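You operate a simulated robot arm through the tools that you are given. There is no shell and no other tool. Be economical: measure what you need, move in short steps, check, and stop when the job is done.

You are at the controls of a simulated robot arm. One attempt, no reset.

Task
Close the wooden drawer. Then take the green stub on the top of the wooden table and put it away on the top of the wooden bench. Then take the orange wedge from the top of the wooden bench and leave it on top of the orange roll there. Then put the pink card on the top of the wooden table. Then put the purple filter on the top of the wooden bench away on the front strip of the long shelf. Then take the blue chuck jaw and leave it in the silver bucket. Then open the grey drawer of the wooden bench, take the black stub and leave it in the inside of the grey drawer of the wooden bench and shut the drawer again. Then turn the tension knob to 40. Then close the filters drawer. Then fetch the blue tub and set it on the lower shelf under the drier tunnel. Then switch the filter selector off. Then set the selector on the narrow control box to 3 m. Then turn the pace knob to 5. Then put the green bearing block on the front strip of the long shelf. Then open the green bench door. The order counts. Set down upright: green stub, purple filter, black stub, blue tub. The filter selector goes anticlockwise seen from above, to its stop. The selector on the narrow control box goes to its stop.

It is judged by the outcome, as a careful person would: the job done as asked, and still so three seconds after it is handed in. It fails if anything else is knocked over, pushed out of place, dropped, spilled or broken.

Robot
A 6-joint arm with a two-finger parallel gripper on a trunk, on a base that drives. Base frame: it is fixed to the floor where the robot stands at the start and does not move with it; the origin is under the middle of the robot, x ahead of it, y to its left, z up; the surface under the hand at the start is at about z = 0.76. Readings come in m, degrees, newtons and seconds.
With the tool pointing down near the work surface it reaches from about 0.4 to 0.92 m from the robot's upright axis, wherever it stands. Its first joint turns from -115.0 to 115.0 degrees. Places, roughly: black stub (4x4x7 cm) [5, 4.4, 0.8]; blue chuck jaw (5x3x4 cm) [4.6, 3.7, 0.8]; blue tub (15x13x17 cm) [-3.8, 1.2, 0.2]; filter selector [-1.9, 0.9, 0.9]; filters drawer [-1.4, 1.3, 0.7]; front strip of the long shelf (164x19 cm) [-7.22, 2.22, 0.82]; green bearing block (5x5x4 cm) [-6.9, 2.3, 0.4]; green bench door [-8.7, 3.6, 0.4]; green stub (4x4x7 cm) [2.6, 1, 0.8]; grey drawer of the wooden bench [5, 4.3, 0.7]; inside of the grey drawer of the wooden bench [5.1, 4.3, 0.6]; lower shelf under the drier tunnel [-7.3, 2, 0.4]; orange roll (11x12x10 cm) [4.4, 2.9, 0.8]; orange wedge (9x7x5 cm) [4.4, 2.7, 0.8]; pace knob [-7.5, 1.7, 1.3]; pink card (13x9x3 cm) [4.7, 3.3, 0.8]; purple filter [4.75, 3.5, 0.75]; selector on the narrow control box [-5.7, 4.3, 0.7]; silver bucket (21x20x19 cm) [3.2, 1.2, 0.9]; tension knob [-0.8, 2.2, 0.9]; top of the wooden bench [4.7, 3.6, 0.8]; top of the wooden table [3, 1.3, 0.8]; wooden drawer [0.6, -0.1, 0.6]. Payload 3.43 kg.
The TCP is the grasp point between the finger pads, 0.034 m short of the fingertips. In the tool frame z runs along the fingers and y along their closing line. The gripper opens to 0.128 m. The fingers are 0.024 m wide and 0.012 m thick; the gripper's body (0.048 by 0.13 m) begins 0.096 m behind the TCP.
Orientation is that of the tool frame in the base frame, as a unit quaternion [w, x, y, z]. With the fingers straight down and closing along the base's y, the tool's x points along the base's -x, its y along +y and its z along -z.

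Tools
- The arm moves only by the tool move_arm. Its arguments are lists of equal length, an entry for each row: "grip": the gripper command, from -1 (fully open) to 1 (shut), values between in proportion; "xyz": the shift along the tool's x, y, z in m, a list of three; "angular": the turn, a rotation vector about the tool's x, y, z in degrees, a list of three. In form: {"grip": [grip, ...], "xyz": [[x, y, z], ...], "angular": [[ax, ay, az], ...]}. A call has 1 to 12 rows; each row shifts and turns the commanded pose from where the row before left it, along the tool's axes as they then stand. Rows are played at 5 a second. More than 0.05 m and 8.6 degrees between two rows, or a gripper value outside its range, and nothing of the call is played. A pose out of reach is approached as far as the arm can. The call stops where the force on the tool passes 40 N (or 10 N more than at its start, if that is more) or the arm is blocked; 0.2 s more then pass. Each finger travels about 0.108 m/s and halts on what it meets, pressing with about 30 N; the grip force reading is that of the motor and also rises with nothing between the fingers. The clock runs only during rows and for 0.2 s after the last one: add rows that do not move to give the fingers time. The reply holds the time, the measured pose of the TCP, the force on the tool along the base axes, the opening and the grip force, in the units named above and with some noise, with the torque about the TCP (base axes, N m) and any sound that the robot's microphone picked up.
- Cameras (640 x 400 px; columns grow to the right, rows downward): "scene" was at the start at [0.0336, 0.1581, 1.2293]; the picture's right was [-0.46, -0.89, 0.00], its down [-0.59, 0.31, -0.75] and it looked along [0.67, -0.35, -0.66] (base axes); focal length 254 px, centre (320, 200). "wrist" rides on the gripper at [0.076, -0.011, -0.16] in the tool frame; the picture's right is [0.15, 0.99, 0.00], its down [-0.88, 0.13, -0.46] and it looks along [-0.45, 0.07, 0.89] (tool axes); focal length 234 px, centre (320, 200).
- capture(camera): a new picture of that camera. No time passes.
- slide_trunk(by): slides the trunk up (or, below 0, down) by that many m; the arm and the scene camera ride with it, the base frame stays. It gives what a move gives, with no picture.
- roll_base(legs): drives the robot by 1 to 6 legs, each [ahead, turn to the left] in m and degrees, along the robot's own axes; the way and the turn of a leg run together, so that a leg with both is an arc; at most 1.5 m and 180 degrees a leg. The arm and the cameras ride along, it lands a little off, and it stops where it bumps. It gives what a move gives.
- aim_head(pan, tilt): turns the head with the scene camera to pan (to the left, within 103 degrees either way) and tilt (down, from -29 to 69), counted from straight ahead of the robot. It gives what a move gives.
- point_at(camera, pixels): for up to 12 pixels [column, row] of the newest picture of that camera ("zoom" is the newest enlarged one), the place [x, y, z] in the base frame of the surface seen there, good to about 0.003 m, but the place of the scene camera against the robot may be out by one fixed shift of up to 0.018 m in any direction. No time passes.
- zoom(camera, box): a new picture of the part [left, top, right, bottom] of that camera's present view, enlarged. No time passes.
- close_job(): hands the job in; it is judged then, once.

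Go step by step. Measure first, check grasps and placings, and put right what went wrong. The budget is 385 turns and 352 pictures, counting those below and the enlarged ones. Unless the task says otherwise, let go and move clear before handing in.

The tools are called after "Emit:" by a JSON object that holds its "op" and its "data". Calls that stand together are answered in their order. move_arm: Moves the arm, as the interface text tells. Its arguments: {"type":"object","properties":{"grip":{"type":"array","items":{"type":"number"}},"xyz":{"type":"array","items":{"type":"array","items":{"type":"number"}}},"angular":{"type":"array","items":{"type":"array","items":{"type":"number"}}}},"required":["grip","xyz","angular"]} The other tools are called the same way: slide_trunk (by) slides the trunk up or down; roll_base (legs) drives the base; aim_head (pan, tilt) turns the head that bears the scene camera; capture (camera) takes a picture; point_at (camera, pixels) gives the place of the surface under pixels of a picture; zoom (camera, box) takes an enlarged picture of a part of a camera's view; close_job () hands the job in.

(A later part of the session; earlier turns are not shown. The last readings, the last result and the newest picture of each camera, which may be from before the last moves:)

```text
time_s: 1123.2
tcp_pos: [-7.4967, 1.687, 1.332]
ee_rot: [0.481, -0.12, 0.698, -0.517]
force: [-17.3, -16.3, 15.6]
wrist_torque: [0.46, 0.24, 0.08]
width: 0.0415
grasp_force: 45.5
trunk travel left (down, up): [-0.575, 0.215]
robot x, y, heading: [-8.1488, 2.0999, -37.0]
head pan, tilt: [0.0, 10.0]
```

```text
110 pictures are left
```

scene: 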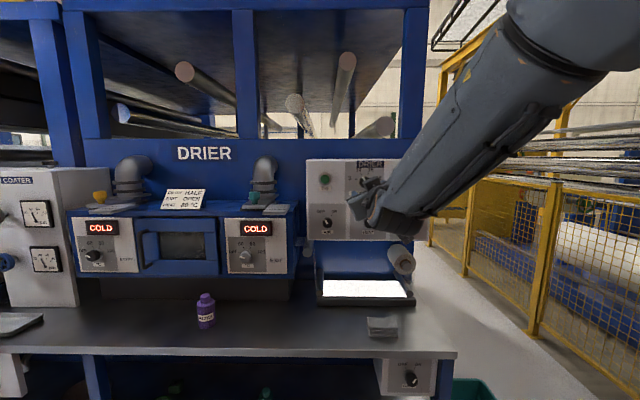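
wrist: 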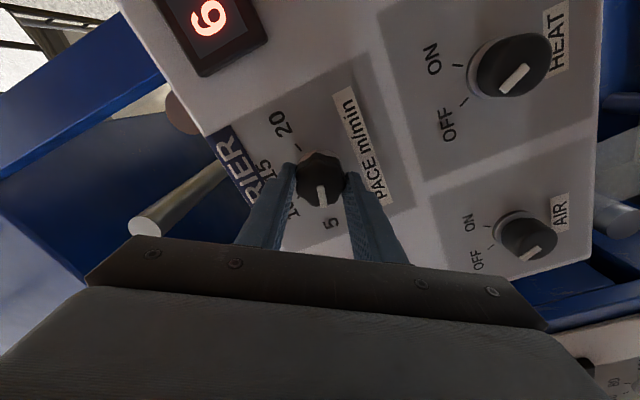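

Release and look at the pointer.

Emit:
{"op": "move_arm", "data": {"grip": [0.1, 0.1, 0.1, 0.1, 0.1], "xyz": [[0, 0, 0], [0, 0, 0], [0, 0, -0.03], [0, 0, -0.03], [0, 0, -0.02]], "angular": [[0, 0, 0], [0, 0, 0], [0, 0, 0], [0, 0, 0], [0, 0, 0]]}}

Emit:
{"op": "zoom", "data": {"camera": "wrist", "box": [260, 100, 370, 200]}}

Emit:
{"op": "zoom", "data": {"camera": "scene", "box": [290, 140, 420, 250]}}

```text
time_s: 1124.3
tcp_pos: [-7.5578, 1.737, 1.3281]
ee_rot: [0.48, -0.119, 0.699, -0.517]
force: [0.6, 0.3, -0.7]
wrist_torque: [-0.04, -0.02, 0.0]
width: 0.0577
grasp_force: 0.0
trunk travel left (down, up): [-0.575, 0.215]
robot x, y, heading: [-8.1466, 2.0983, -36.8]
head pan, tilt: [0.0, 10.0]
```

```text
4.00 times, centred on (315, 150) of wrist
```

zoom: 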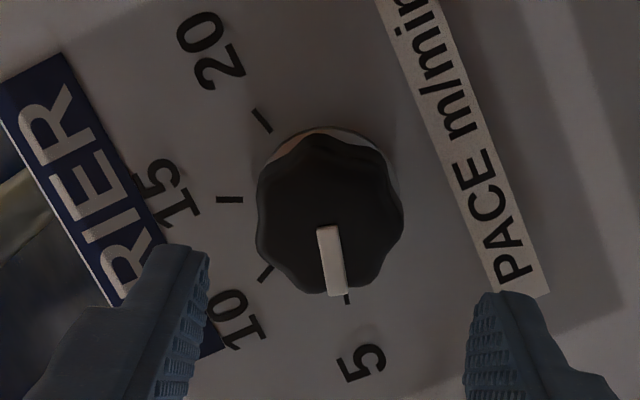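

```text
3.64 times, centred on (355, 195) of scene
```

zoom: 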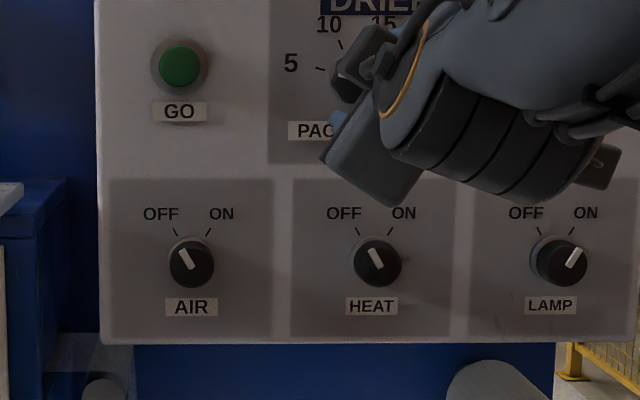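

PACE points at 5 (within ~2°). Now the green bearing block on the lower shelf: back away and look low.

Emit:
{"op": "roll_base", "data": {"legs": [[-0.45, 0]]}}

Emit:
{"op": "slide_trunk", "data": {"by": -0.4}}

Emit:
{"op": "aim_head", "data": {"pan": 25, "tilt": 22}}

Emit:
{"op": "capture", "data": {"camera": "scene"}}

```text
time_s: 1127.0
tcp_pos: [-7.9153, 1.9993, 1.3288]
ee_rot: [0.476, -0.116, 0.7, -0.519]
force: [0.4, 0.2, 0.4]
wrist_torque: [-0.03, -0.01, 0.0]
width: 0.0576
grasp_force: 0.0
trunk travel left (down, up): [-0.575, 0.215]
robot x, y, heading: [-8.5024, 2.3706, -37.7]
head pan, tilt: [0.0, 10.0]
```

```text
time_s: 1130.9
tcp_pos: [-7.891, 1.9808, 0.9291]
ee_rot: [0.476, -0.116, 0.7, -0.52]
force: [-0.3, -0.1, 1.1]
wrist_torque: [0.01, 0.0, -0.02]
width: 0.0579
grasp_force: 0.0
trunk travel left (down, up): [-0.175, 0.615]
robot x, y, heading: [-8.5028, 2.3731, -37.2]
head pan, tilt: [0.0, 10.0]
```

```text
time_s: 1131.8
tcp_pos: [-7.8912, 1.9808, 0.9287]
ee_rot: [0.477, -0.115, 0.7, -0.519]
force: [0.5, -0.2, 0.0]
wrist_torque: [0.0, 0.0, 0.0]
width: 0.0574
grasp_force: 0.1
trunk travel left (down, up): [-0.175, 0.615]
robot x, y, heading: [-8.5049, 2.3681, -37.3]
head pan, tilt: [25.0, 22.0]
```

```text
107 pictures are left
```

scene: 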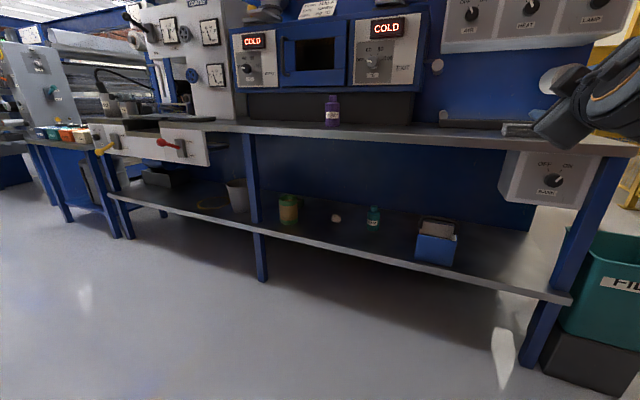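

Emit:
{"op": "zoom", "data": {"camera": "scene", "box": [190, 170, 410, 250]}}

Emit:
{"op": "point_at", "data": {"camera": "scene", "pixels": [[288, 205], [336, 217], [374, 215], [283, 195], [297, 200], [237, 200], [285, 198]]}}

```text
2.91 times, centred on (300, 210) of scene
```

zoom: 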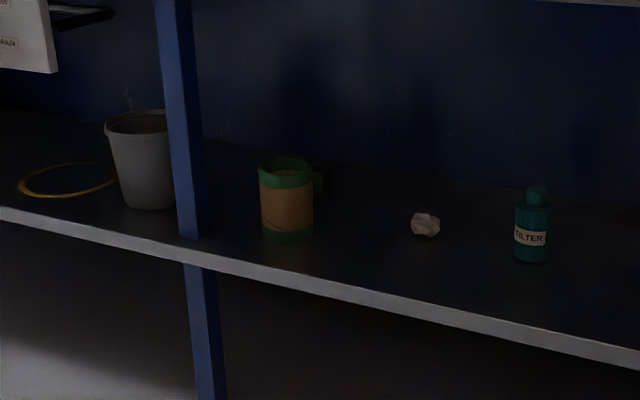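

```text
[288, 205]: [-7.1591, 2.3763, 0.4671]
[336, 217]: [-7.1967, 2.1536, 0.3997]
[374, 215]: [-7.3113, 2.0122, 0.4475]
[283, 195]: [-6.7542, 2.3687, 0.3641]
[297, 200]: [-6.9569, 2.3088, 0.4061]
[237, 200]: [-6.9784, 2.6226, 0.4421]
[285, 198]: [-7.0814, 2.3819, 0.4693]
```

The block is behind the green/tan can, near e≈-2.21, n≈-6.95. I move opposite to it for a better look.

Emit:
{"op": "roll_base", "data": {"legs": [[0, 60], [0.62, 0], [0, -58.5]]}}

Emit:
{"op": "aim_head", "data": {"pan": 0, "tilt": 22}}

Emit:
{"op": "capture", "data": {"camera": "scene"}}

```text
time_s: 1140.5
tcp_pos: [-7.3224, 2.1895, 0.9268]
ee_rot: [0.472, -0.108, 0.701, -0.524]
force: [-0.7, -0.4, -0.9]
wrist_torque: [-0.01, 0.01, 0.02]
width: 0.0578
grasp_force: 0.1
trunk travel left (down, up): [-0.175, 0.615]
robot x, y, heading: [-7.9251, 2.5915, -38.5]
head pan, tilt: [25.0, 22.0]
```

```text
time_s: 1141.3
tcp_pos: [-7.3219, 2.1884, 0.9283]
ee_rot: [0.472, -0.109, 0.701, -0.524]
force: [-0.8, -0.2, 0.4]
wrist_torque: [0.01, 0.0, 0.0]
width: 0.0576
grasp_force: 0.0
trunk travel left (down, up): [-0.175, 0.615]
robot x, y, heading: [-7.9265, 2.5921, -38.8]
head pan, tilt: [0.0, 22.0]
```

```text
105 pictures are left
```

scene: 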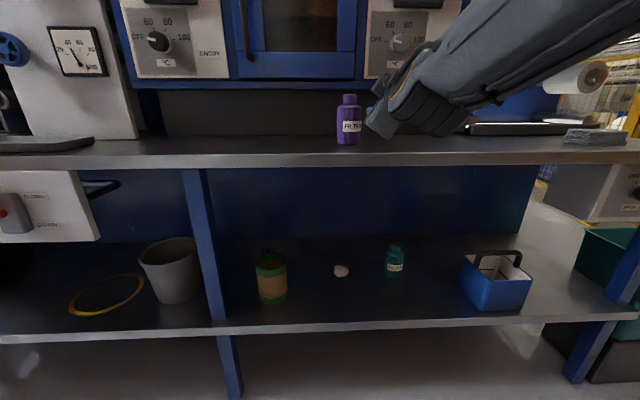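

The hand is very close to the purple filter – I back straight off at once and recheck it.

Emit:
{"op": "roll_base", "data": {"legs": [[-0.3, 0]]}}

Emit:
{"op": "capture", "data": {"camera": "scene"}}

Emit:
{"op": "zoom", "data": {"camera": "scene", "box": [220, 100, 420, 260]}}

```text
time_s: 1143.4
tcp_pos: [-7.5541, 2.3801, 0.9282]
ee_rot: [0.474, -0.111, 0.7, -0.522]
force: [-0.2, -0.1, 0.3]
wrist_torque: [0.02, -0.02, 0.01]
width: 0.0573
grasp_force: 0.1
trunk travel left (down, up): [-0.175, 0.615]
robot x, y, heading: [-8.1595, 2.7779, -38.4]
head pan, tilt: [0.0, 22.0]
```

```text
104 pictures are left
```

scene: 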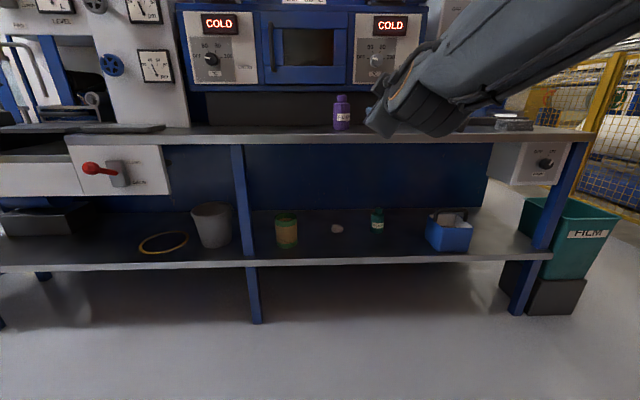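

```text
2.50 times, centred on (320, 180) of scene
```

zoom: 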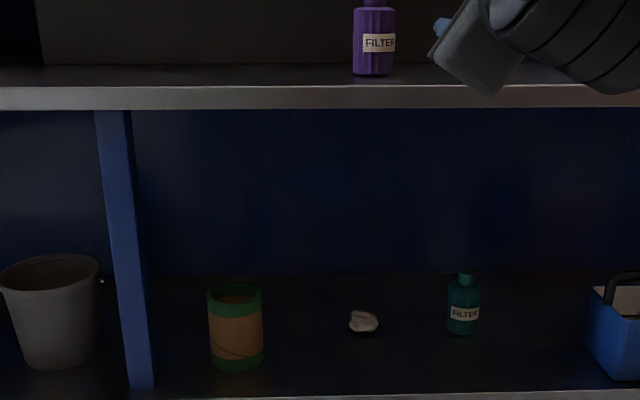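

Filter is untouched. I shift right for a view of the block past the can, and lower the trunk.

Emit:
{"op": "roll_base", "data": {"legs": [[0, -60], [0.35, 0], [0, 62.5], [-0.12, 0]]}}

Emit:
{"op": "slide_trunk", "data": {"by": -0.17}}

Emit:
{"op": "aim_head", "data": {"pan": 28, "tilt": 18}}

Emit:
{"op": "capture", "data": {"camera": "scene"}}

```text
time_s: 1151.9
tcp_pos: [-7.6927, 2.1212, 0.9271]
ee_rot: [0.482, -0.122, 0.699, -0.515]
force: [0.4, -0.6, 0.0]
wrist_torque: [-0.02, -0.01, 0.01]
width: 0.0577
grasp_force: 0.1
trunk travel left (down, up): [-0.175, 0.615]
robot x, y, heading: [-8.3096, 2.4978, -36.2]
head pan, tilt: [0.0, 22.0]
```

```text
time_s: 1153.8
tcp_pos: [-7.6552, 2.0929, 0.7586]
ee_rot: [0.482, -0.121, 0.698, -0.515]
force: [0.3, 0.0, -0.1]
wrist_torque: [-0.01, -0.03, -0.02]
width: 0.0576
grasp_force: 0.1
trunk travel left (down, up): [-0.005, 0.785]
robot x, y, heading: [-8.3113, 2.5005, -36.6]
head pan, tilt: [0.0, 22.0]
```

```text
time_s: 1154.7
tcp_pos: [-7.6533, 2.0932, 0.7569]
ee_rot: [0.481, -0.122, 0.698, -0.516]
force: [-0.5, 0.5, 1.0]
wrist_torque: [0.02, -0.02, -0.01]
width: 0.0576
grasp_force: 0.0
trunk travel left (down, up): [-0.005, 0.785]
robot x, y, heading: [-8.3096, 2.4992, -36.4]
head pan, tilt: [28.0, 18.0]
```

```text
102 pictures are left
```

scene: 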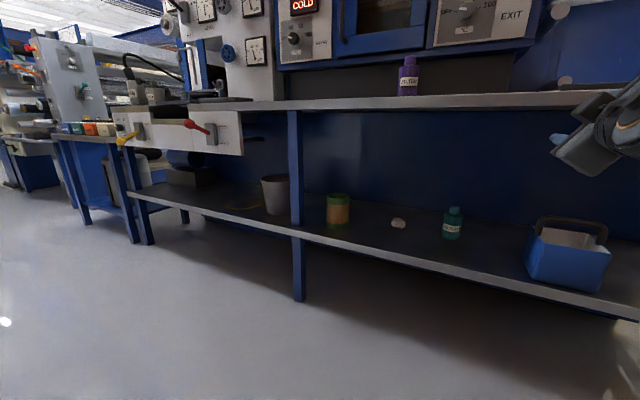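

Emit:
{"op": "zoom", "data": {"camera": "scene", "box": [300, 180, 420, 245]}}

```text
5.33 times, centred on (360, 212) of scene
```

zoom: 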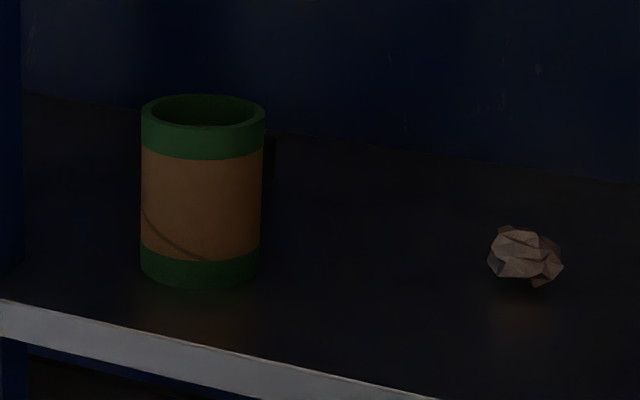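

The can hides it from here; a higher view from directly in front should see over the can. Raise the trunk and move to e≈-2.2.

Emit:
{"op": "slide_trunk", "data": {"by": 0.4}}

Emit:
{"op": "roll_base", "data": {"legs": [[0, 92], [0.66, 0], [0, -91.5]]}}

Emit:
{"op": "slide_trunk", "data": {"by": 0.15}}

Emit:
{"op": "aim_head", "data": {"pan": 0, "tilt": 30}}

Emit:
{"op": "capture", "data": {"camera": "scene"}}

```text
time_s: 1158.6
tcp_pos: [-7.6544, 2.0927, 1.1576]
ee_rot: [0.482, -0.122, 0.699, -0.514]
force: [-0.4, -0.4, -0.1]
wrist_torque: [0.03, 0.01, -0.02]
width: 0.0573
grasp_force: 0.1
trunk travel left (down, up): [-0.405, 0.385]
robot x, y, heading: [-8.3065, 2.501, -36.5]
head pan, tilt: [28.0, 18.0]
```

```text
time_s: 1170.2
tcp_pos: [-7.2859, 2.6464, 1.1578]
ee_rot: [0.48, -0.12, 0.699, -0.517]
force: [-0.2, 0.1, -0.7]
wrist_torque: [-0.03, -0.03, 0.02]
width: 0.0578
grasp_force: 0.1
trunk travel left (down, up): [-0.405, 0.385]
robot x, y, heading: [-7.9409, 3.0524, -36.8]
head pan, tilt: [28.0, 18.0]
```

```text
time_s: 1171.9
tcp_pos: [-7.287, 2.646, 1.3075]
ee_rot: [0.48, -0.119, 0.699, -0.516]
force: [-0.3, -0.6, 0.1]
wrist_torque: [0.01, -0.03, -0.01]
width: 0.0572
grasp_force: 0.0
trunk travel left (down, up): [-0.555, 0.235]
robot x, y, heading: [-7.9387, 3.0575, -36.9]
head pan, tilt: [28.0, 18.0]
```

```text
time_s: 1172.8
tcp_pos: [-7.2864, 2.6468, 1.3081]
ee_rot: [0.48, -0.121, 0.699, -0.516]
force: [0.7, -0.1, -0.4]
wrist_torque: [-0.02, -0.03, 0.01]
width: 0.058
grasp_force: 0.2
trunk travel left (down, up): [-0.555, 0.235]
robot x, y, heading: [-7.9396, 3.053, -36.7]
head pan, tilt: [0.0, 30.0]
```

```text
100 pictures are left
```

scene: 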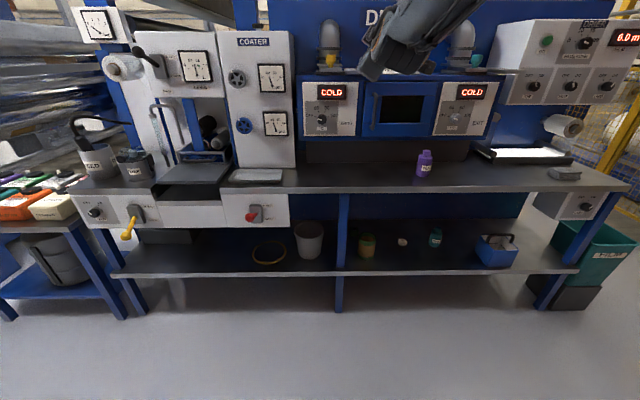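

Emit:
{"op": "zoom", "data": {"camera": "scene", "box": [335, 210, 415, 265]}}

Emit:
{"op": "point_at", "data": {"camera": "zoom", "pixels": [[250, 150], [230, 190], [300, 190], [260, 250], [265, 300], [320, 160], [60, 200], [50, 350], [350, 170]]}}

```text
7.27 times, centred on (375, 238) of scene
```

zoom: 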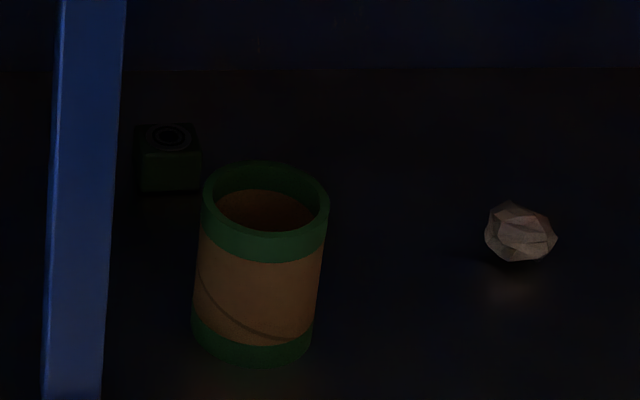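

```text
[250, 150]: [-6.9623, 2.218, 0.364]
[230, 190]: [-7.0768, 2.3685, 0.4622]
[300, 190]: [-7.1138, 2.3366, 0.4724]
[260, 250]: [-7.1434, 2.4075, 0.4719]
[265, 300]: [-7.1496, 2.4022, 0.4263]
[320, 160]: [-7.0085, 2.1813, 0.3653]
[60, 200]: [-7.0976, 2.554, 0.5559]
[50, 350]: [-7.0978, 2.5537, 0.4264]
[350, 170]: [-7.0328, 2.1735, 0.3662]
```

The block is visible at zoom (170,160), left of the can behind the post. Measure it.

Emit:
{"op": "point_at", "data": {"camera": "zoom", "pixels": [[170, 140], [140, 128], [198, 128], [145, 150], [200, 150], [172, 175], [145, 185], [198, 185], [210, 190], [325, 195], [120, 250], [90, 250]]}}

```text
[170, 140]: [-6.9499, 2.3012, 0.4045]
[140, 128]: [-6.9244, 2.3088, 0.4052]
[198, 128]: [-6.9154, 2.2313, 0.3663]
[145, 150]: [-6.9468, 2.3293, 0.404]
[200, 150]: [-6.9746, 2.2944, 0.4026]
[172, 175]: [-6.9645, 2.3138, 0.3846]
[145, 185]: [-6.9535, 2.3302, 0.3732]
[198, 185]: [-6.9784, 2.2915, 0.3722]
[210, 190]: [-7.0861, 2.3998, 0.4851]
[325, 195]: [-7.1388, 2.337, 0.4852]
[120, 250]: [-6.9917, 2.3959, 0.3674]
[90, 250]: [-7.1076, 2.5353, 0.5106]
```

Block centre ≈(e=-2.226, n≈-6.97), top 0.405; can (top 0.485) is right in front. A 45° pitched grasp passing over the can fits, but the wrist camera must be above the hand – so I roll the hand by 180° overall. Try it here in free space.

Emit:
{"op": "move_arm", "data": {"grip": [-0.2, -0.2, -0.2, -0.2, -0.2, -0.2, -0.2, -0.2, -0.2, -0.2, -0.2, -0.2], "xyz": [[0, 0, 0], [0, 0, 0], [0, 0, 0], [0, 0, 0], [0, 0, 0], [0, 0, 0], [0, 0, 0], [0, 0, 0], [0, 0, 0], [0, 0, 0], [0, 0, 0], [0, 0, 0]], "angular": [[0, 0, -8.5], [0, 0, -8.5], [0, 0, -8.5], [0, 0, -8.5], [0, 0, -8.5], [0, 0, -8.5], [0, 0, -8.5], [0, 0, -8.5], [0, 0, -8.5], [0, 0, -8.5], [0, 0, -8.5], [0, 0, -8.5]]}}

```text
time_s: 1175.4
tcp_pos: [-7.2855, 2.6444, 1.3083]
ee_rot: [0.099, 0.619, -0.346, 0.698]
force: [-0.7, 0.8, 0.7]
wrist_torque: [0.01, -0.01, -0.04]
width: 0.0768
grasp_force: 0.1
trunk travel left (down, up): [-0.555, 0.235]
robot x, y, heading: [-7.9435, 3.0565, -36.8]
head pan, tilt: [0.0, 30.0]
```

Works. Finish the roll (-21°) and pitch the hand 45° down about the wrist.

Emit:
{"op": "move_arm", "data": {"grip": [-0.2, -0.2, -0.2, -0.2, -0.2, -0.2, -0.2, -0.2, -0.2, -0.2], "xyz": [[0, 0, 0], [0, 0, 0], [0, 0, 0], [-0.024, 0, 0], [-0.024, 0, 0], [-0.024, 0, 0], [-0.024, 0, 0], [-0.024, 0, 0], [-0.024, 0, 0], [0, 0, 0]], "angular": [[0, 0, -7], [0, 0, -7], [0, 0, -7], [0, -7.5, 0], [0, -7.5, 0], [0, -7.5, 0], [0, -7.5, 0], [0, -7.5, 0], [0, -7.5, 0], [0, 0, 0]]}}

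Emit:
{"op": "capture", "data": {"camera": "wrist"}}

```text
time_s: 1177.6
tcp_pos: [-7.3172, 2.6601, 1.1938]
ee_rot: [0.144, 0.854, -0.3, 0.401]
force: [-0.6, 0.0, -0.6]
wrist_torque: [0.0, 0.01, 0.0]
width: 0.0766
grasp_force: 0.2
out of reach, approached as far as the arm can: row 6, 7
trunk travel left (down, up): [-0.555, 0.235]
robot x, y, heading: [-7.9416, 3.0582, -36.7]
head pan, tilt: [0.0, 30.0]
```

```text
98 pictures are left
```

wrist: 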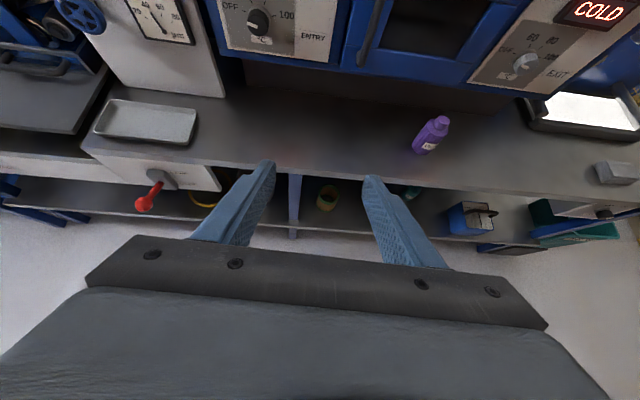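

Pitch ≈40°, camera now above the hand. Lower the trunk fully and look.

Emit:
{"op": "slide_trunk", "data": {"by": -0.4}}

Emit:
{"op": "slide_trunk", "data": {"by": -0.15}}

Emit:
{"op": "capture", "data": {"camera": "wrist"}}

Emit:
{"op": "capture", "data": {"camera": "scene"}}

```text
time_s: 1181.5
tcp_pos: [-7.317, 2.6603, 0.7934]
ee_rot: [0.145, 0.853, -0.299, 0.401]
force: [0.4, -0.5, -0.4]
wrist_torque: [-0.02, -0.01, 0.0]
width: 0.0769
grasp_force: 0.0
trunk travel left (down, up): [-0.155, 0.635]
robot x, y, heading: [-7.9375, 3.0559, -36.8]
head pan, tilt: [0.0, 30.0]
```

```text
time_s: 1183.2
tcp_pos: [-7.3172, 2.6598, 0.6431]
ee_rot: [0.145, 0.853, -0.299, 0.401]
force: [0.3, -0.4, -0.2]
wrist_torque: [-0.01, -0.01, -0.04]
width: 0.0766
grasp_force: 0.0
trunk travel left (down, up): [-0.005, 0.785]
robot x, y, heading: [-7.938, 3.0537, -37.0]
head pan, tilt: [0.0, 30.0]
```

```text
97 pictures are left
```

wrist: 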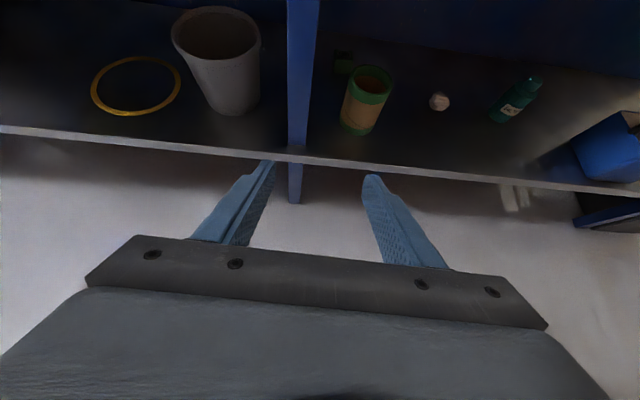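

```text
96 pictures are left
```

scene: 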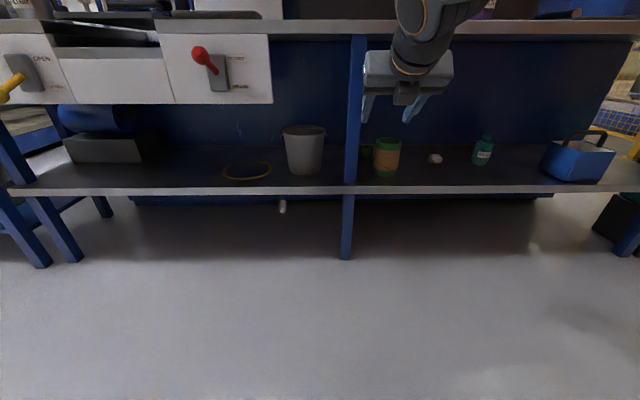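

The wrist camera sees the block at (343,62), the can and the post. Measure precisely.

Emit:
{"op": "zoom", "data": {"camera": "wrist", "box": [280, 30, 420, 150]}}

Emit:
{"op": "point_at", "data": {"camera": "zoom", "pixels": [[285, 145], [245, 110], [330, 115], [250, 180], [325, 185], [330, 205], [460, 205], [395, 260], [395, 185], [170, 200], [165, 380], [60, 300]]}}

```text
3.33 times, centred on (350, 90) of wrist
```

zoom: 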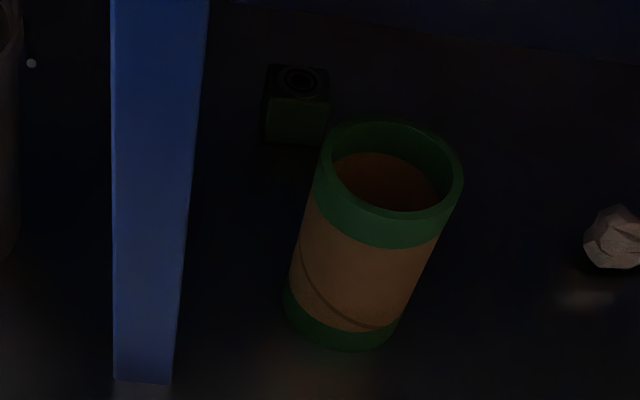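

```text
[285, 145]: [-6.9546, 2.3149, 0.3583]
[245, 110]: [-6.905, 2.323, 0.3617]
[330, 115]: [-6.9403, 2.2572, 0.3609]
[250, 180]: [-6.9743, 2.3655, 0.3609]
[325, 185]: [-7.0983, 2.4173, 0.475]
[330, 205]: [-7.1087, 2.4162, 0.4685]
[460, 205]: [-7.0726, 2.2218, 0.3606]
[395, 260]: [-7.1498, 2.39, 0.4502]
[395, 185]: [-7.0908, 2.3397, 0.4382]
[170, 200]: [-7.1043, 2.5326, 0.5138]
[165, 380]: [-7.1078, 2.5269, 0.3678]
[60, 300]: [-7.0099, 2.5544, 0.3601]
```

Emit:
{"op": "point_at", "data": {"camera": "zoom", "pixels": [[270, 70], [328, 72], [268, 92], [328, 98], [298, 82], [268, 135], [325, 140], [318, 180], [390, 122], [462, 180], [390, 215], [205, 100]]}}

```text
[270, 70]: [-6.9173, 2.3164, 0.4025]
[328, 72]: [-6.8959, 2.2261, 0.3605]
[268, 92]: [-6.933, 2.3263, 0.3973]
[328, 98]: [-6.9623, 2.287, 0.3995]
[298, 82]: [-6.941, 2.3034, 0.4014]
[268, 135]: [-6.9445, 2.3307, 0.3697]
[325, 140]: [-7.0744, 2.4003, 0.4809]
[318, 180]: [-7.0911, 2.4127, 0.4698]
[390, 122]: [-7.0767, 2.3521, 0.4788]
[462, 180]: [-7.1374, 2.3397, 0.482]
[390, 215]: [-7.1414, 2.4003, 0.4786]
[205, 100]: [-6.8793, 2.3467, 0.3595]
```

Block ≈(e=-2.2185, n≈-6.962, top 0.402); can centre (e=-2.26, n=-7.149, top 0.481); post right edge e≈-2.13. I'll take a 45° posture outside, then step in diagonally with base and trunk. Back off and set the posture.

Emit:
{"op": "roll_base", "data": {"legs": [[-0.22, 0]]}}

Emit:
{"op": "move_arm", "data": {"grip": [-0.2, -0.2, -0.2, -0.2, -0.2, -0.2, -0.2, -0.2], "xyz": [[-0.0245, 0, 0.0332], [-0.0245, 0, 0.0332], [-0.0245, 0, 0.0332], [-0.0245, 0, 0.0332], [-0.0245, 0, 0.0332], [-0.0245, 0, 0.0332], [0, 0, 0], [0, 0, 0]], "angular": [[0, 0, 0], [0, 0, 0], [0, 0, 0], [0, 0, 0], [0, 0, 0], [0, 0, 0], [2.4, -5.3, -2.0], [0, 0, 0]]}}

Emit:
{"op": "capture", "data": {"camera": "scene"}}

```text
time_s: 1184.9
tcp_pos: [-7.4926, 2.7902, 0.6427]
ee_rot: [0.145, 0.853, -0.3, 0.401]
force: [-0.4, 0.7, -0.2]
wrist_torque: [-0.01, 0.01, -0.01]
width: 0.0769
grasp_force: 0.0
trunk travel left (down, up): [-0.005, 0.785]
robot x, y, heading: [-8.111, 3.1859, -36.8]
head pan, tilt: [0.0, 30.0]
```

```text
time_s: 1186.7
tcp_pos: [-7.4458, 2.7511, 0.4041]
ee_rot: [0.121, 0.878, -0.284, 0.365]
force: [-0.1, 0.3, 0.4]
wrist_torque: [0.0, -0.01, 0.02]
width: 0.0768
grasp_force: 0.1
trunk travel left (down, up): [-0.005, 0.785]
robot x, y, heading: [-8.1115, 3.19, -36.9]
head pan, tilt: [0.0, 30.0]
```

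```text
94 pictures are left
```

scene: 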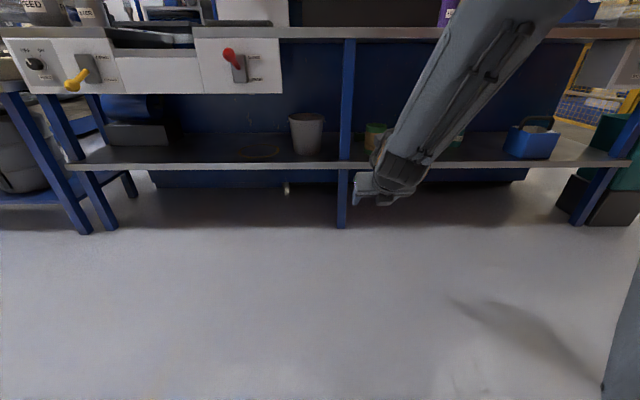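

Before going in I check the forearm's slope, since it must clear the upper shelf edge.

Emit:
{"op": "point_at", "data": {"camera": "scene", "pixels": [[395, 160], [405, 145], [430, 110], [450, 80], [470, 45], [490, 15], [380, 180]]}}

```text
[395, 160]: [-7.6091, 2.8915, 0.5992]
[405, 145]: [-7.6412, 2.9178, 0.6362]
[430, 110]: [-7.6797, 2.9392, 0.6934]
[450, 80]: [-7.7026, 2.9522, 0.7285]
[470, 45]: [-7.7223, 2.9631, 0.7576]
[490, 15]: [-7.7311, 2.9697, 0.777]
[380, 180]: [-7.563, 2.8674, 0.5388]
```

The forearm (≈54°) would foul the upper shelf by ~7 cm. I test whether extending the arm flattens it.

Emit:
{"op": "move_arm", "data": {"grip": [-0.2, -0.2, -0.2, -0.2], "xyz": [[0.0235, 0, 0.0237], [0.0235, 0, 0.0237], [0.0235, 0, 0.0237], [0, 0, 0]], "angular": [[0, 0, 0], [0, 0, 0], [0, 0, 0], [0, 0, 0]]}}

Emit:
{"op": "capture", "data": {"camera": "scene"}}

Emit:
{"op": "point_at", "data": {"camera": "scene", "pixels": [[410, 140], [430, 110], [450, 80], [470, 45], [490, 15], [395, 160]]}}

```text
time_s: 1187.7
tcp_pos: [-7.3634, 2.6921, 0.4023]
ee_rot: [0.12, 0.879, -0.283, 0.365]
force: [0.4, -0.2, 0.2]
wrist_torque: [-0.02, 0.02, 0.0]
width: 0.0768
grasp_force: 0.0
trunk travel left (down, up): [-0.005, 0.785]
robot x, y, heading: [-8.1134, 3.1862, -37.1]
head pan, tilt: [0.0, 30.0]
```

```text
93 pictures are left
```

scene: 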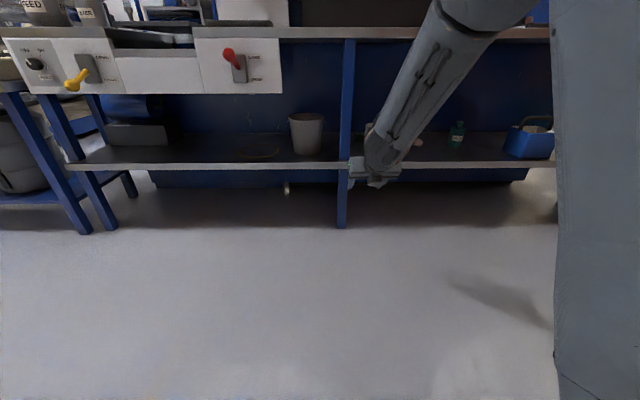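

```text
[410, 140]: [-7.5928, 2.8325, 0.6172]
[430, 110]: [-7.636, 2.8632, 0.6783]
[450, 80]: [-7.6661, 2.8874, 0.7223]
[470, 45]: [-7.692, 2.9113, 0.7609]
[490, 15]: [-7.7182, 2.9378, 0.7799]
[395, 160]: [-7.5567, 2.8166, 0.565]
```

Extending flattened it to ~48.6°. Extend another 8 cm.

Emit:
{"op": "move_arm", "data": {"grip": [-0.2, -0.2, -0.2, -0.2], "xyz": [[0.019, 0, 0.019], [0.019, 0, 0.019], [0.019, 0, 0.019], [0, 0, 0]], "angular": [[0, 1, 0], [0, 1, 0], [0, 0, 0], [0, 0, 0]]}}

Emit:
{"op": "capture", "data": {"camera": "scene"}}

Emit:
{"op": "point_at", "data": {"camera": "scene", "pixels": [[390, 150], [400, 130], [410, 110], [430, 80], [450, 45], [465, 20], [440, 100], [455, 75]]}}

```text
time_s: 1188.7
tcp_pos: [-7.2977, 2.6444, 0.4034]
ee_rot: [0.125, 0.872, -0.281, 0.38]
force: [0.0, 0.0, 0.1]
wrist_torque: [0.02, 0.02, -0.03]
width: 0.0768
grasp_force: 0.1
trunk travel left (down, up): [-0.005, 0.785]
robot x, y, heading: [-8.115, 3.1835, -37.2]
head pan, tilt: [0.0, 30.0]
```

```text
92 pictures are left
```

scene: 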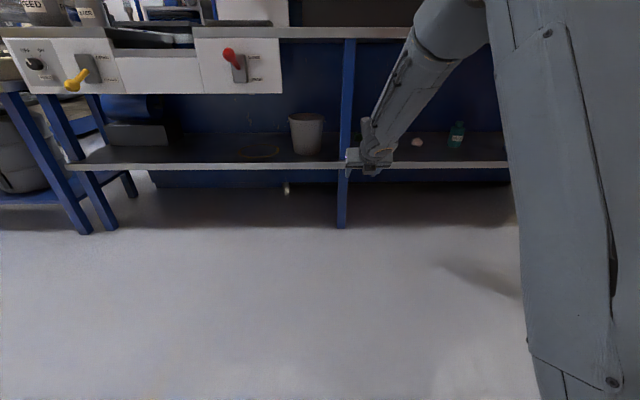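

```text
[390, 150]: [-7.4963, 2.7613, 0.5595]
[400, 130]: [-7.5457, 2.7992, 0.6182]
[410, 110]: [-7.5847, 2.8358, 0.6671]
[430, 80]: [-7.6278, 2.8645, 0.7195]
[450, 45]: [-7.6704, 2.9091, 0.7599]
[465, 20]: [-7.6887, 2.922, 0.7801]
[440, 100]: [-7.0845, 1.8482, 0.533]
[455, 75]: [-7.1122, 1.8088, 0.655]
```

Forearm now ~44°, margin still thin. Extend another 5 cm.

Emit:
{"op": "move_arm", "data": {"grip": [-0.2, -0.2, -0.2], "xyz": [[0.017, 0, 0.0185], [0.017, 0, 0.0185], [0, 0, 0]], "angular": [[0, 0, 0], [0, 0, 0], [0, 0, 0]]}}

Emit:
{"op": "capture", "data": {"camera": "scene"}}

Emit:
{"op": "point_at", "data": {"camera": "scene", "pixels": [[385, 140], [395, 120], [405, 100], [415, 80], [430, 50], [445, 20], [380, 120], [385, 110]]}}

```text
time_s: 1189.5
tcp_pos: [-7.2594, 2.614, 0.4044]
ee_rot: [0.124, 0.873, -0.28, 0.38]
force: [-0.4, -0.8, 0.4]
wrist_torque: [-0.03, 0.01, 0.02]
width: 0.0769
grasp_force: 0.0
trunk travel left (down, up): [-0.005, 0.785]
robot x, y, heading: [-8.1141, 3.1877, -37.0]
head pan, tilt: [0.0, 30.0]
```

```text
91 pictures are left
```

scene: 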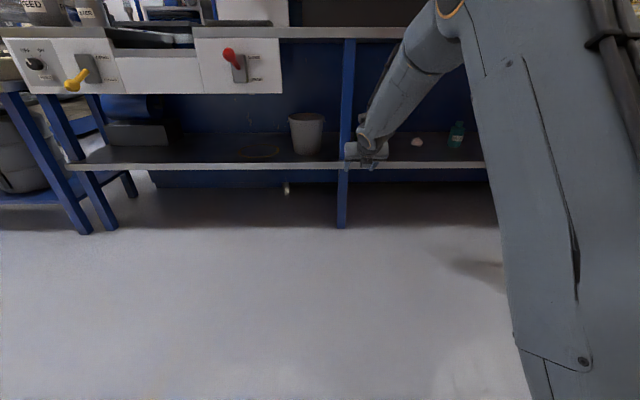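

```text
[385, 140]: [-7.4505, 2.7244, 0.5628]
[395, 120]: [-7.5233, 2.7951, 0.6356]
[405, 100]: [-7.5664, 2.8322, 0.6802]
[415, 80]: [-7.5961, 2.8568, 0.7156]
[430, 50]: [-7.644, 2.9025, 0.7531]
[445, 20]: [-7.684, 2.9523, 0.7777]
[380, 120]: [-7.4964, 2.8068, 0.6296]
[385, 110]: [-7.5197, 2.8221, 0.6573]
```

Now ~38° forearm: clears the shelf by ~4–5 cm. I shift the base -6.5 cm along e (turn–reverse–turn), raise the trunk to z≈0.645 and re-measure.

Emit:
{"op": "slide_trunk", "data": {"by": 0.24}}

Emit:
{"op": "roll_base", "data": {"legs": [[0, 20], [-0.19, 0], [0, -19]]}}

Emit:
{"op": "capture", "data": {"camera": "wrist"}}

```text
time_s: 1192.0
tcp_pos: [-7.2606, 2.6155, 0.6455]
ee_rot: [0.125, 0.872, -0.281, 0.38]
force: [-0.3, -0.4, -0.3]
wrist_torque: [-0.03, -0.01, -0.01]
width: 0.0766
grasp_force: 0.1
trunk travel left (down, up): [-0.245, 0.545]
robot x, y, heading: [-8.1123, 3.1853, -36.8]
head pan, tilt: [0.0, 30.0]
```

```text
time_s: 1195.7
tcp_pos: [-7.4314, 2.6887, 0.6448]
ee_rot: [0.121, 0.875, -0.272, 0.382]
force: [-0.3, 0.0, -0.2]
wrist_torque: [0.0, 0.0, 0.01]
width: 0.0768
grasp_force: 0.0
trunk travel left (down, up): [-0.245, 0.545]
robot x, y, heading: [-8.2966, 3.2433, -36.0]
head pan, tilt: [0.0, 30.0]
```

```text
90 pictures are left
```

wrist: 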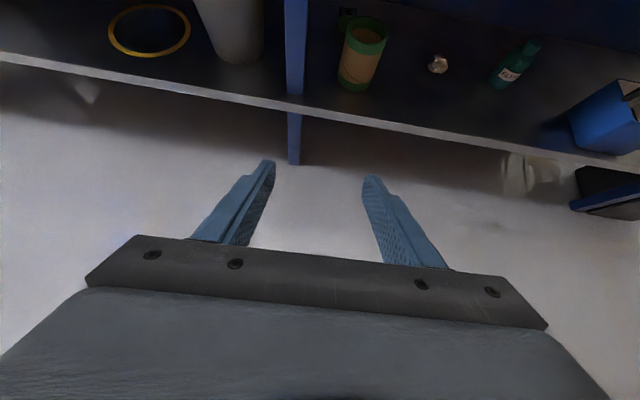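

Turn 0.9° right and go forward 0.39 m to n≈-7.20 at this height.

Emit:
{"op": "roll_base", "data": {"legs": [[0, -0.9], [0.25, 0]]}}

Emit:
{"op": "capture", "data": {"camera": "wrist"}}

Emit:
{"op": "point_at", "data": {"camera": "wrist", "pixels": [[343, 30], [360, 60], [372, 40]]}}

```text
time_s: 1197.9
tcp_pos: [-7.2323, 2.5236, 0.6455]
ee_rot: [0.124, 0.873, -0.278, 0.381]
force: [-0.8, 0.2, -0.2]
wrist_torque: [-0.01, -0.01, 0.0]
width: 0.0769
grasp_force: 0.1
trunk travel left (down, up): [-0.245, 0.545]
robot x, y, heading: [-8.0936, 3.0918, -36.1]
head pan, tilt: [0.0, 30.0]
```

```text
89 pictures are left
```

wrist: 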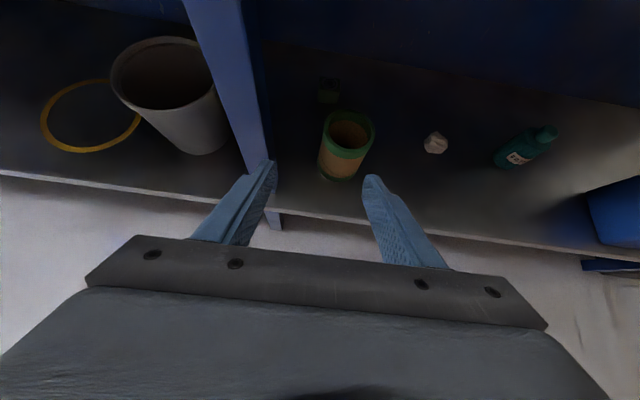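

```text
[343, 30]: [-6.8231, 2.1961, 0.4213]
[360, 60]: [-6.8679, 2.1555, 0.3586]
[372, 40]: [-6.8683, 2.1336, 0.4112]
```

Emit:
{"op": "zoom", "data": {"camera": "wrist", "box": [290, 60, 390, 190]}}

Emit:
{"op": "point_at", "data": {"camera": "wrist", "pixels": [[329, 82], [329, 90], [320, 92], [339, 94], [329, 98], [322, 78], [338, 80], [326, 118], [373, 128], [350, 110], [270, 160], [262, 120]]}}

```text
3.08 times, centred on (340, 125) of wrist
```

zoom: 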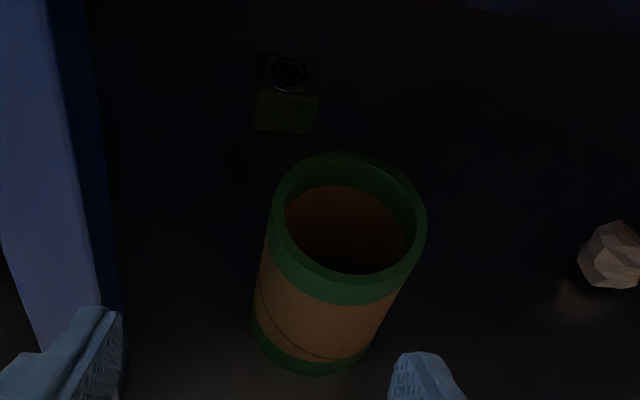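

```text
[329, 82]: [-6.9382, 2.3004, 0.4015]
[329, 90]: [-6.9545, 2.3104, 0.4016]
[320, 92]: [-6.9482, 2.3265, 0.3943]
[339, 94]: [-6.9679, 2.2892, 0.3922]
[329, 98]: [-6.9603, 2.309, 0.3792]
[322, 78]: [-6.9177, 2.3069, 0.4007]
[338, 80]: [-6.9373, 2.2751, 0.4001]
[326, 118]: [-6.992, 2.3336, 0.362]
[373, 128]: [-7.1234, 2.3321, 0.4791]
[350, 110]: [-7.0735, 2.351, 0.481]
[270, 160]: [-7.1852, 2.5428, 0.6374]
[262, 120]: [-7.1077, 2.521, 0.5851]
```

Block centre e≈-2.223, n≈-6.965. Turn 0.5° right, forward 0.135, then first diagonal steps.

Emit:
{"op": "roll_base", "data": {"legs": [[0, -0.5], [0.135, 0]]}}

Emit:
{"op": "capture", "data": {"camera": "scene"}}

Emit:
{"op": "capture", "data": {"camera": "wrist"}}

```text
time_s: 1199.5
tcp_pos: [-7.1293, 2.4338, 0.6445]
ee_rot: [0.126, 0.872, -0.283, 0.38]
force: [0.2, -0.5, -0.7]
wrist_torque: [0.01, -0.01, 0.01]
width: 0.077
grasp_force: 0.0
trunk travel left (down, up): [-0.245, 0.545]
robot x, y, heading: [-7.9822, 3.0058, -36.9]
head pan, tilt: [0.0, 30.0]
```

```text
87 pictures are left
```

scene: 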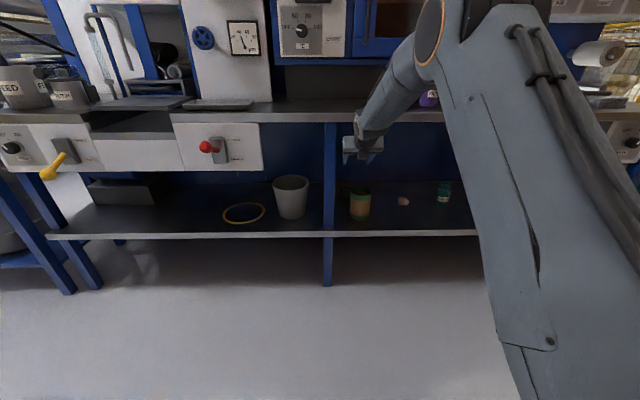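

```text
86 pictures are left
```

wrist: 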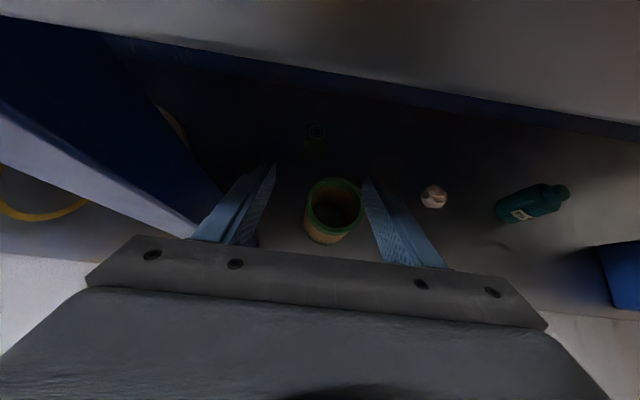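

Aligned (e=-2.223). Begin diagonal steps: trunk down 3 cm, base forward 3 cm, repeated.

Emit:
{"op": "slide_trunk", "data": {"by": -0.03}}

Emit:
{"op": "roll_base", "data": {"legs": [[0.03, 0.3]]}}

Emit:
{"op": "slide_trunk", "data": {"by": -0.03}}

Emit:
{"op": "roll_base", "data": {"legs": [[0.03, 0]]}}

Emit:
{"op": "slide_trunk", "data": {"by": -0.03}}

Emit:
{"op": "roll_base", "data": {"legs": [[0.03, 0]]}}

Emit:
{"op": "capture", "data": {"camera": "wrist"}}

Emit:
{"op": "capture", "data": {"camera": "scene"}}

```text
time_s: 1200.2
tcp_pos: [-7.13, 2.434, 0.6156]
ee_rot: [0.126, 0.871, -0.282, 0.381]
force: [0.0, 0.1, -0.2]
wrist_torque: [-0.01, 0.04, -0.01]
width: 0.0767
grasp_force: 0.1
trunk travel left (down, up): [-0.215, 0.575]
robot x, y, heading: [-7.983, 3.0027, -37.1]
head pan, tilt: [0.0, 30.0]
```

```text
time_s: 1201.0
tcp_pos: [-7.1222, 2.4313, 0.6155]
ee_rot: [0.124, 0.873, -0.281, 0.38]
force: [-21.1, 13.2, 4.9]
wrist_torque: [-2.19, -3.43, 0.18]
width: 0.0767
grasp_force: 0.1
trunk travel left (down, up): [-0.215, 0.575]
robot x, y, heading: [-7.9737, 2.9996, -37.1]
head pan, tilt: [0.0, 30.0]
stopped in leg 1: the force on the tool passed its limit at 140 N (the readings are from after the stop); the commanded pose is now the measured one
```

```text
time_s: 1201.8
tcp_pos: [-7.121, 2.4309, 0.5837]
ee_rot: [0.124, 0.873, -0.281, 0.379]
force: [-0.6, -0.9, -0.3]
wrist_torque: [-0.01, -0.01, -0.03]
width: 0.0768
grasp_force: 0.0
trunk travel left (down, up): [-0.185, 0.605]
robot x, y, heading: [-7.9742, 2.9996, -37.0]
head pan, tilt: [0.0, 30.0]
```

```text
time_s: 1202.6
tcp_pos: [-7.0971, 2.4135, 0.5825]
ee_rot: [0.124, 0.873, -0.282, 0.379]
force: [-0.6, 0.2, 0.2]
wrist_torque: [-0.01, 0.01, 0.04]
width: 0.077
grasp_force: 0.0
trunk travel left (down, up): [-0.185, 0.605]
robot x, y, heading: [-7.9483, 2.9852, -36.9]
head pan, tilt: [0.0, 30.0]
```

```text
time_s: 1203.4
tcp_pos: [-7.0966, 2.4121, 0.5535]
ee_rot: [0.124, 0.873, -0.281, 0.379]
force: [0.6, -0.3, -0.8]
wrist_torque: [0.03, 0.01, 0.0]
width: 0.0769
grasp_force: 0.1
trunk travel left (down, up): [-0.155, 0.635]
robot x, y, heading: [-7.9475, 2.9796, -36.9]
head pan, tilt: [0.0, 30.0]
```

```text
time_s: 1204.2
tcp_pos: [-7.0724, 2.396, 0.5524]
ee_rot: [0.124, 0.873, -0.281, 0.379]
force: [-0.7, 0.6, -0.4]
wrist_torque: [-0.06, 0.03, 0.02]
width: 0.0769
grasp_force: 0.1
trunk travel left (down, up): [-0.155, 0.635]
robot x, y, heading: [-7.9275, 2.9648, -36.8]
head pan, tilt: [0.0, 30.0]
```

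```text
85 pictures are left
```

wrist: 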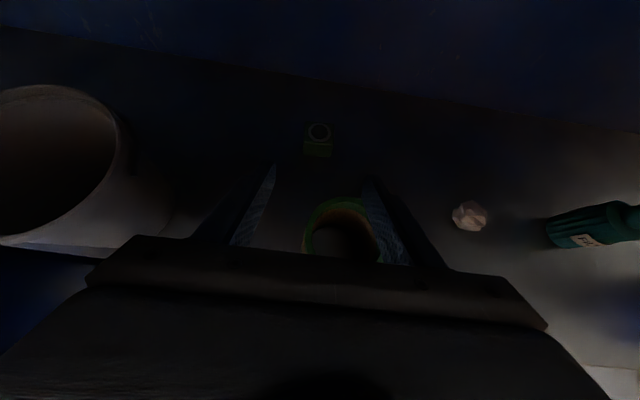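

```text
84 pictures are left
```

scene: 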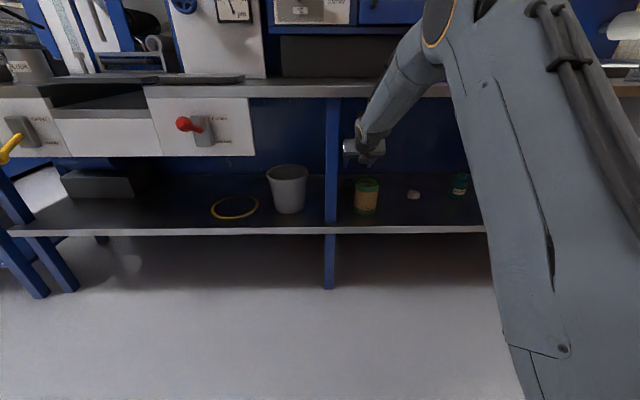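

The 140 N touch was the wrist camera against the rigid upper-shelf edge; it has since passed under it. Position is on the line (n=-7.130, z=0.552). Continue with base-first small steps, checking forces.

Emit:
{"op": "roll_base", "data": {"legs": [[0.025, 0]]}}

Emit:
{"op": "slide_trunk", "data": {"by": -0.022}}

Emit:
{"op": "roll_base", "data": {"legs": [[0.025, 0]]}}

Emit:
{"op": "slide_trunk", "data": {"by": -0.022}}

Emit:
{"op": "capture", "data": {"camera": "wrist"}}

Emit:
{"op": "capture", "data": {"camera": "scene"}}

```text
time_s: 1205.0
tcp_pos: [-7.0531, 2.3805, 0.5535]
ee_rot: [0.124, 0.873, -0.281, 0.379]
force: [-0.7, 0.9, 1.5]
wrist_torque: [0.01, -0.03, -0.01]
width: 0.0767
grasp_force: 0.1
trunk travel left (down, up): [-0.155, 0.635]
robot x, y, heading: [-7.9053, 2.9484, -36.7]
head pan, tilt: [0.0, 30.0]
```

```text
time_s: 1205.7
tcp_pos: [-7.0541, 2.3799, 0.5312]
ee_rot: [0.125, 0.873, -0.282, 0.379]
force: [0.3, 0.6, 0.3]
wrist_torque: [0.03, 0.01, -0.02]
width: 0.0766
grasp_force: 0.0
trunk travel left (down, up): [-0.133, 0.657]
robot x, y, heading: [-7.9052, 2.9503, -37.0]
head pan, tilt: [0.0, 30.0]
```

```text
time_s: 1206.5
tcp_pos: [-7.0337, 2.3655, 0.5304]
ee_rot: [0.125, 0.873, -0.282, 0.379]
force: [0.4, 0.0, 0.0]
wrist_torque: [0.01, 0.01, 0.01]
width: 0.0768
grasp_force: 0.0
trunk travel left (down, up): [-0.133, 0.657]
robot x, y, heading: [-7.8847, 2.9381, -37.0]
head pan, tilt: [0.0, 30.0]
```

```text
time_s: 1207.2
tcp_pos: [-7.0333, 2.3645, 0.5089]
ee_rot: [0.126, 0.872, -0.282, 0.38]
force: [0.6, 0.4, 0.8]
wrist_torque: [0.02, 0.03, 0.02]
width: 0.0766
grasp_force: 0.1
trunk travel left (down, up): [-0.111, 0.679]
robot x, y, heading: [-7.8854, 2.9317, -37.0]
head pan, tilt: [0.0, 30.0]
```

```text
83 pictures are left
```

wrist: 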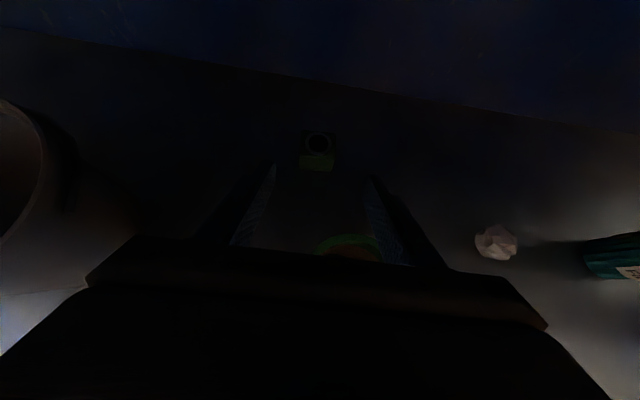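

```text
82 pictures are left
```

scene: 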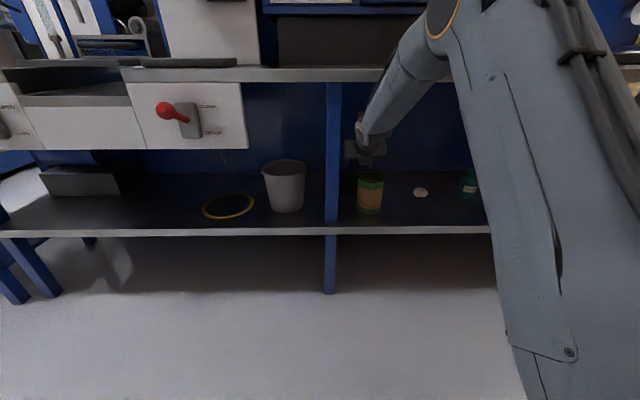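

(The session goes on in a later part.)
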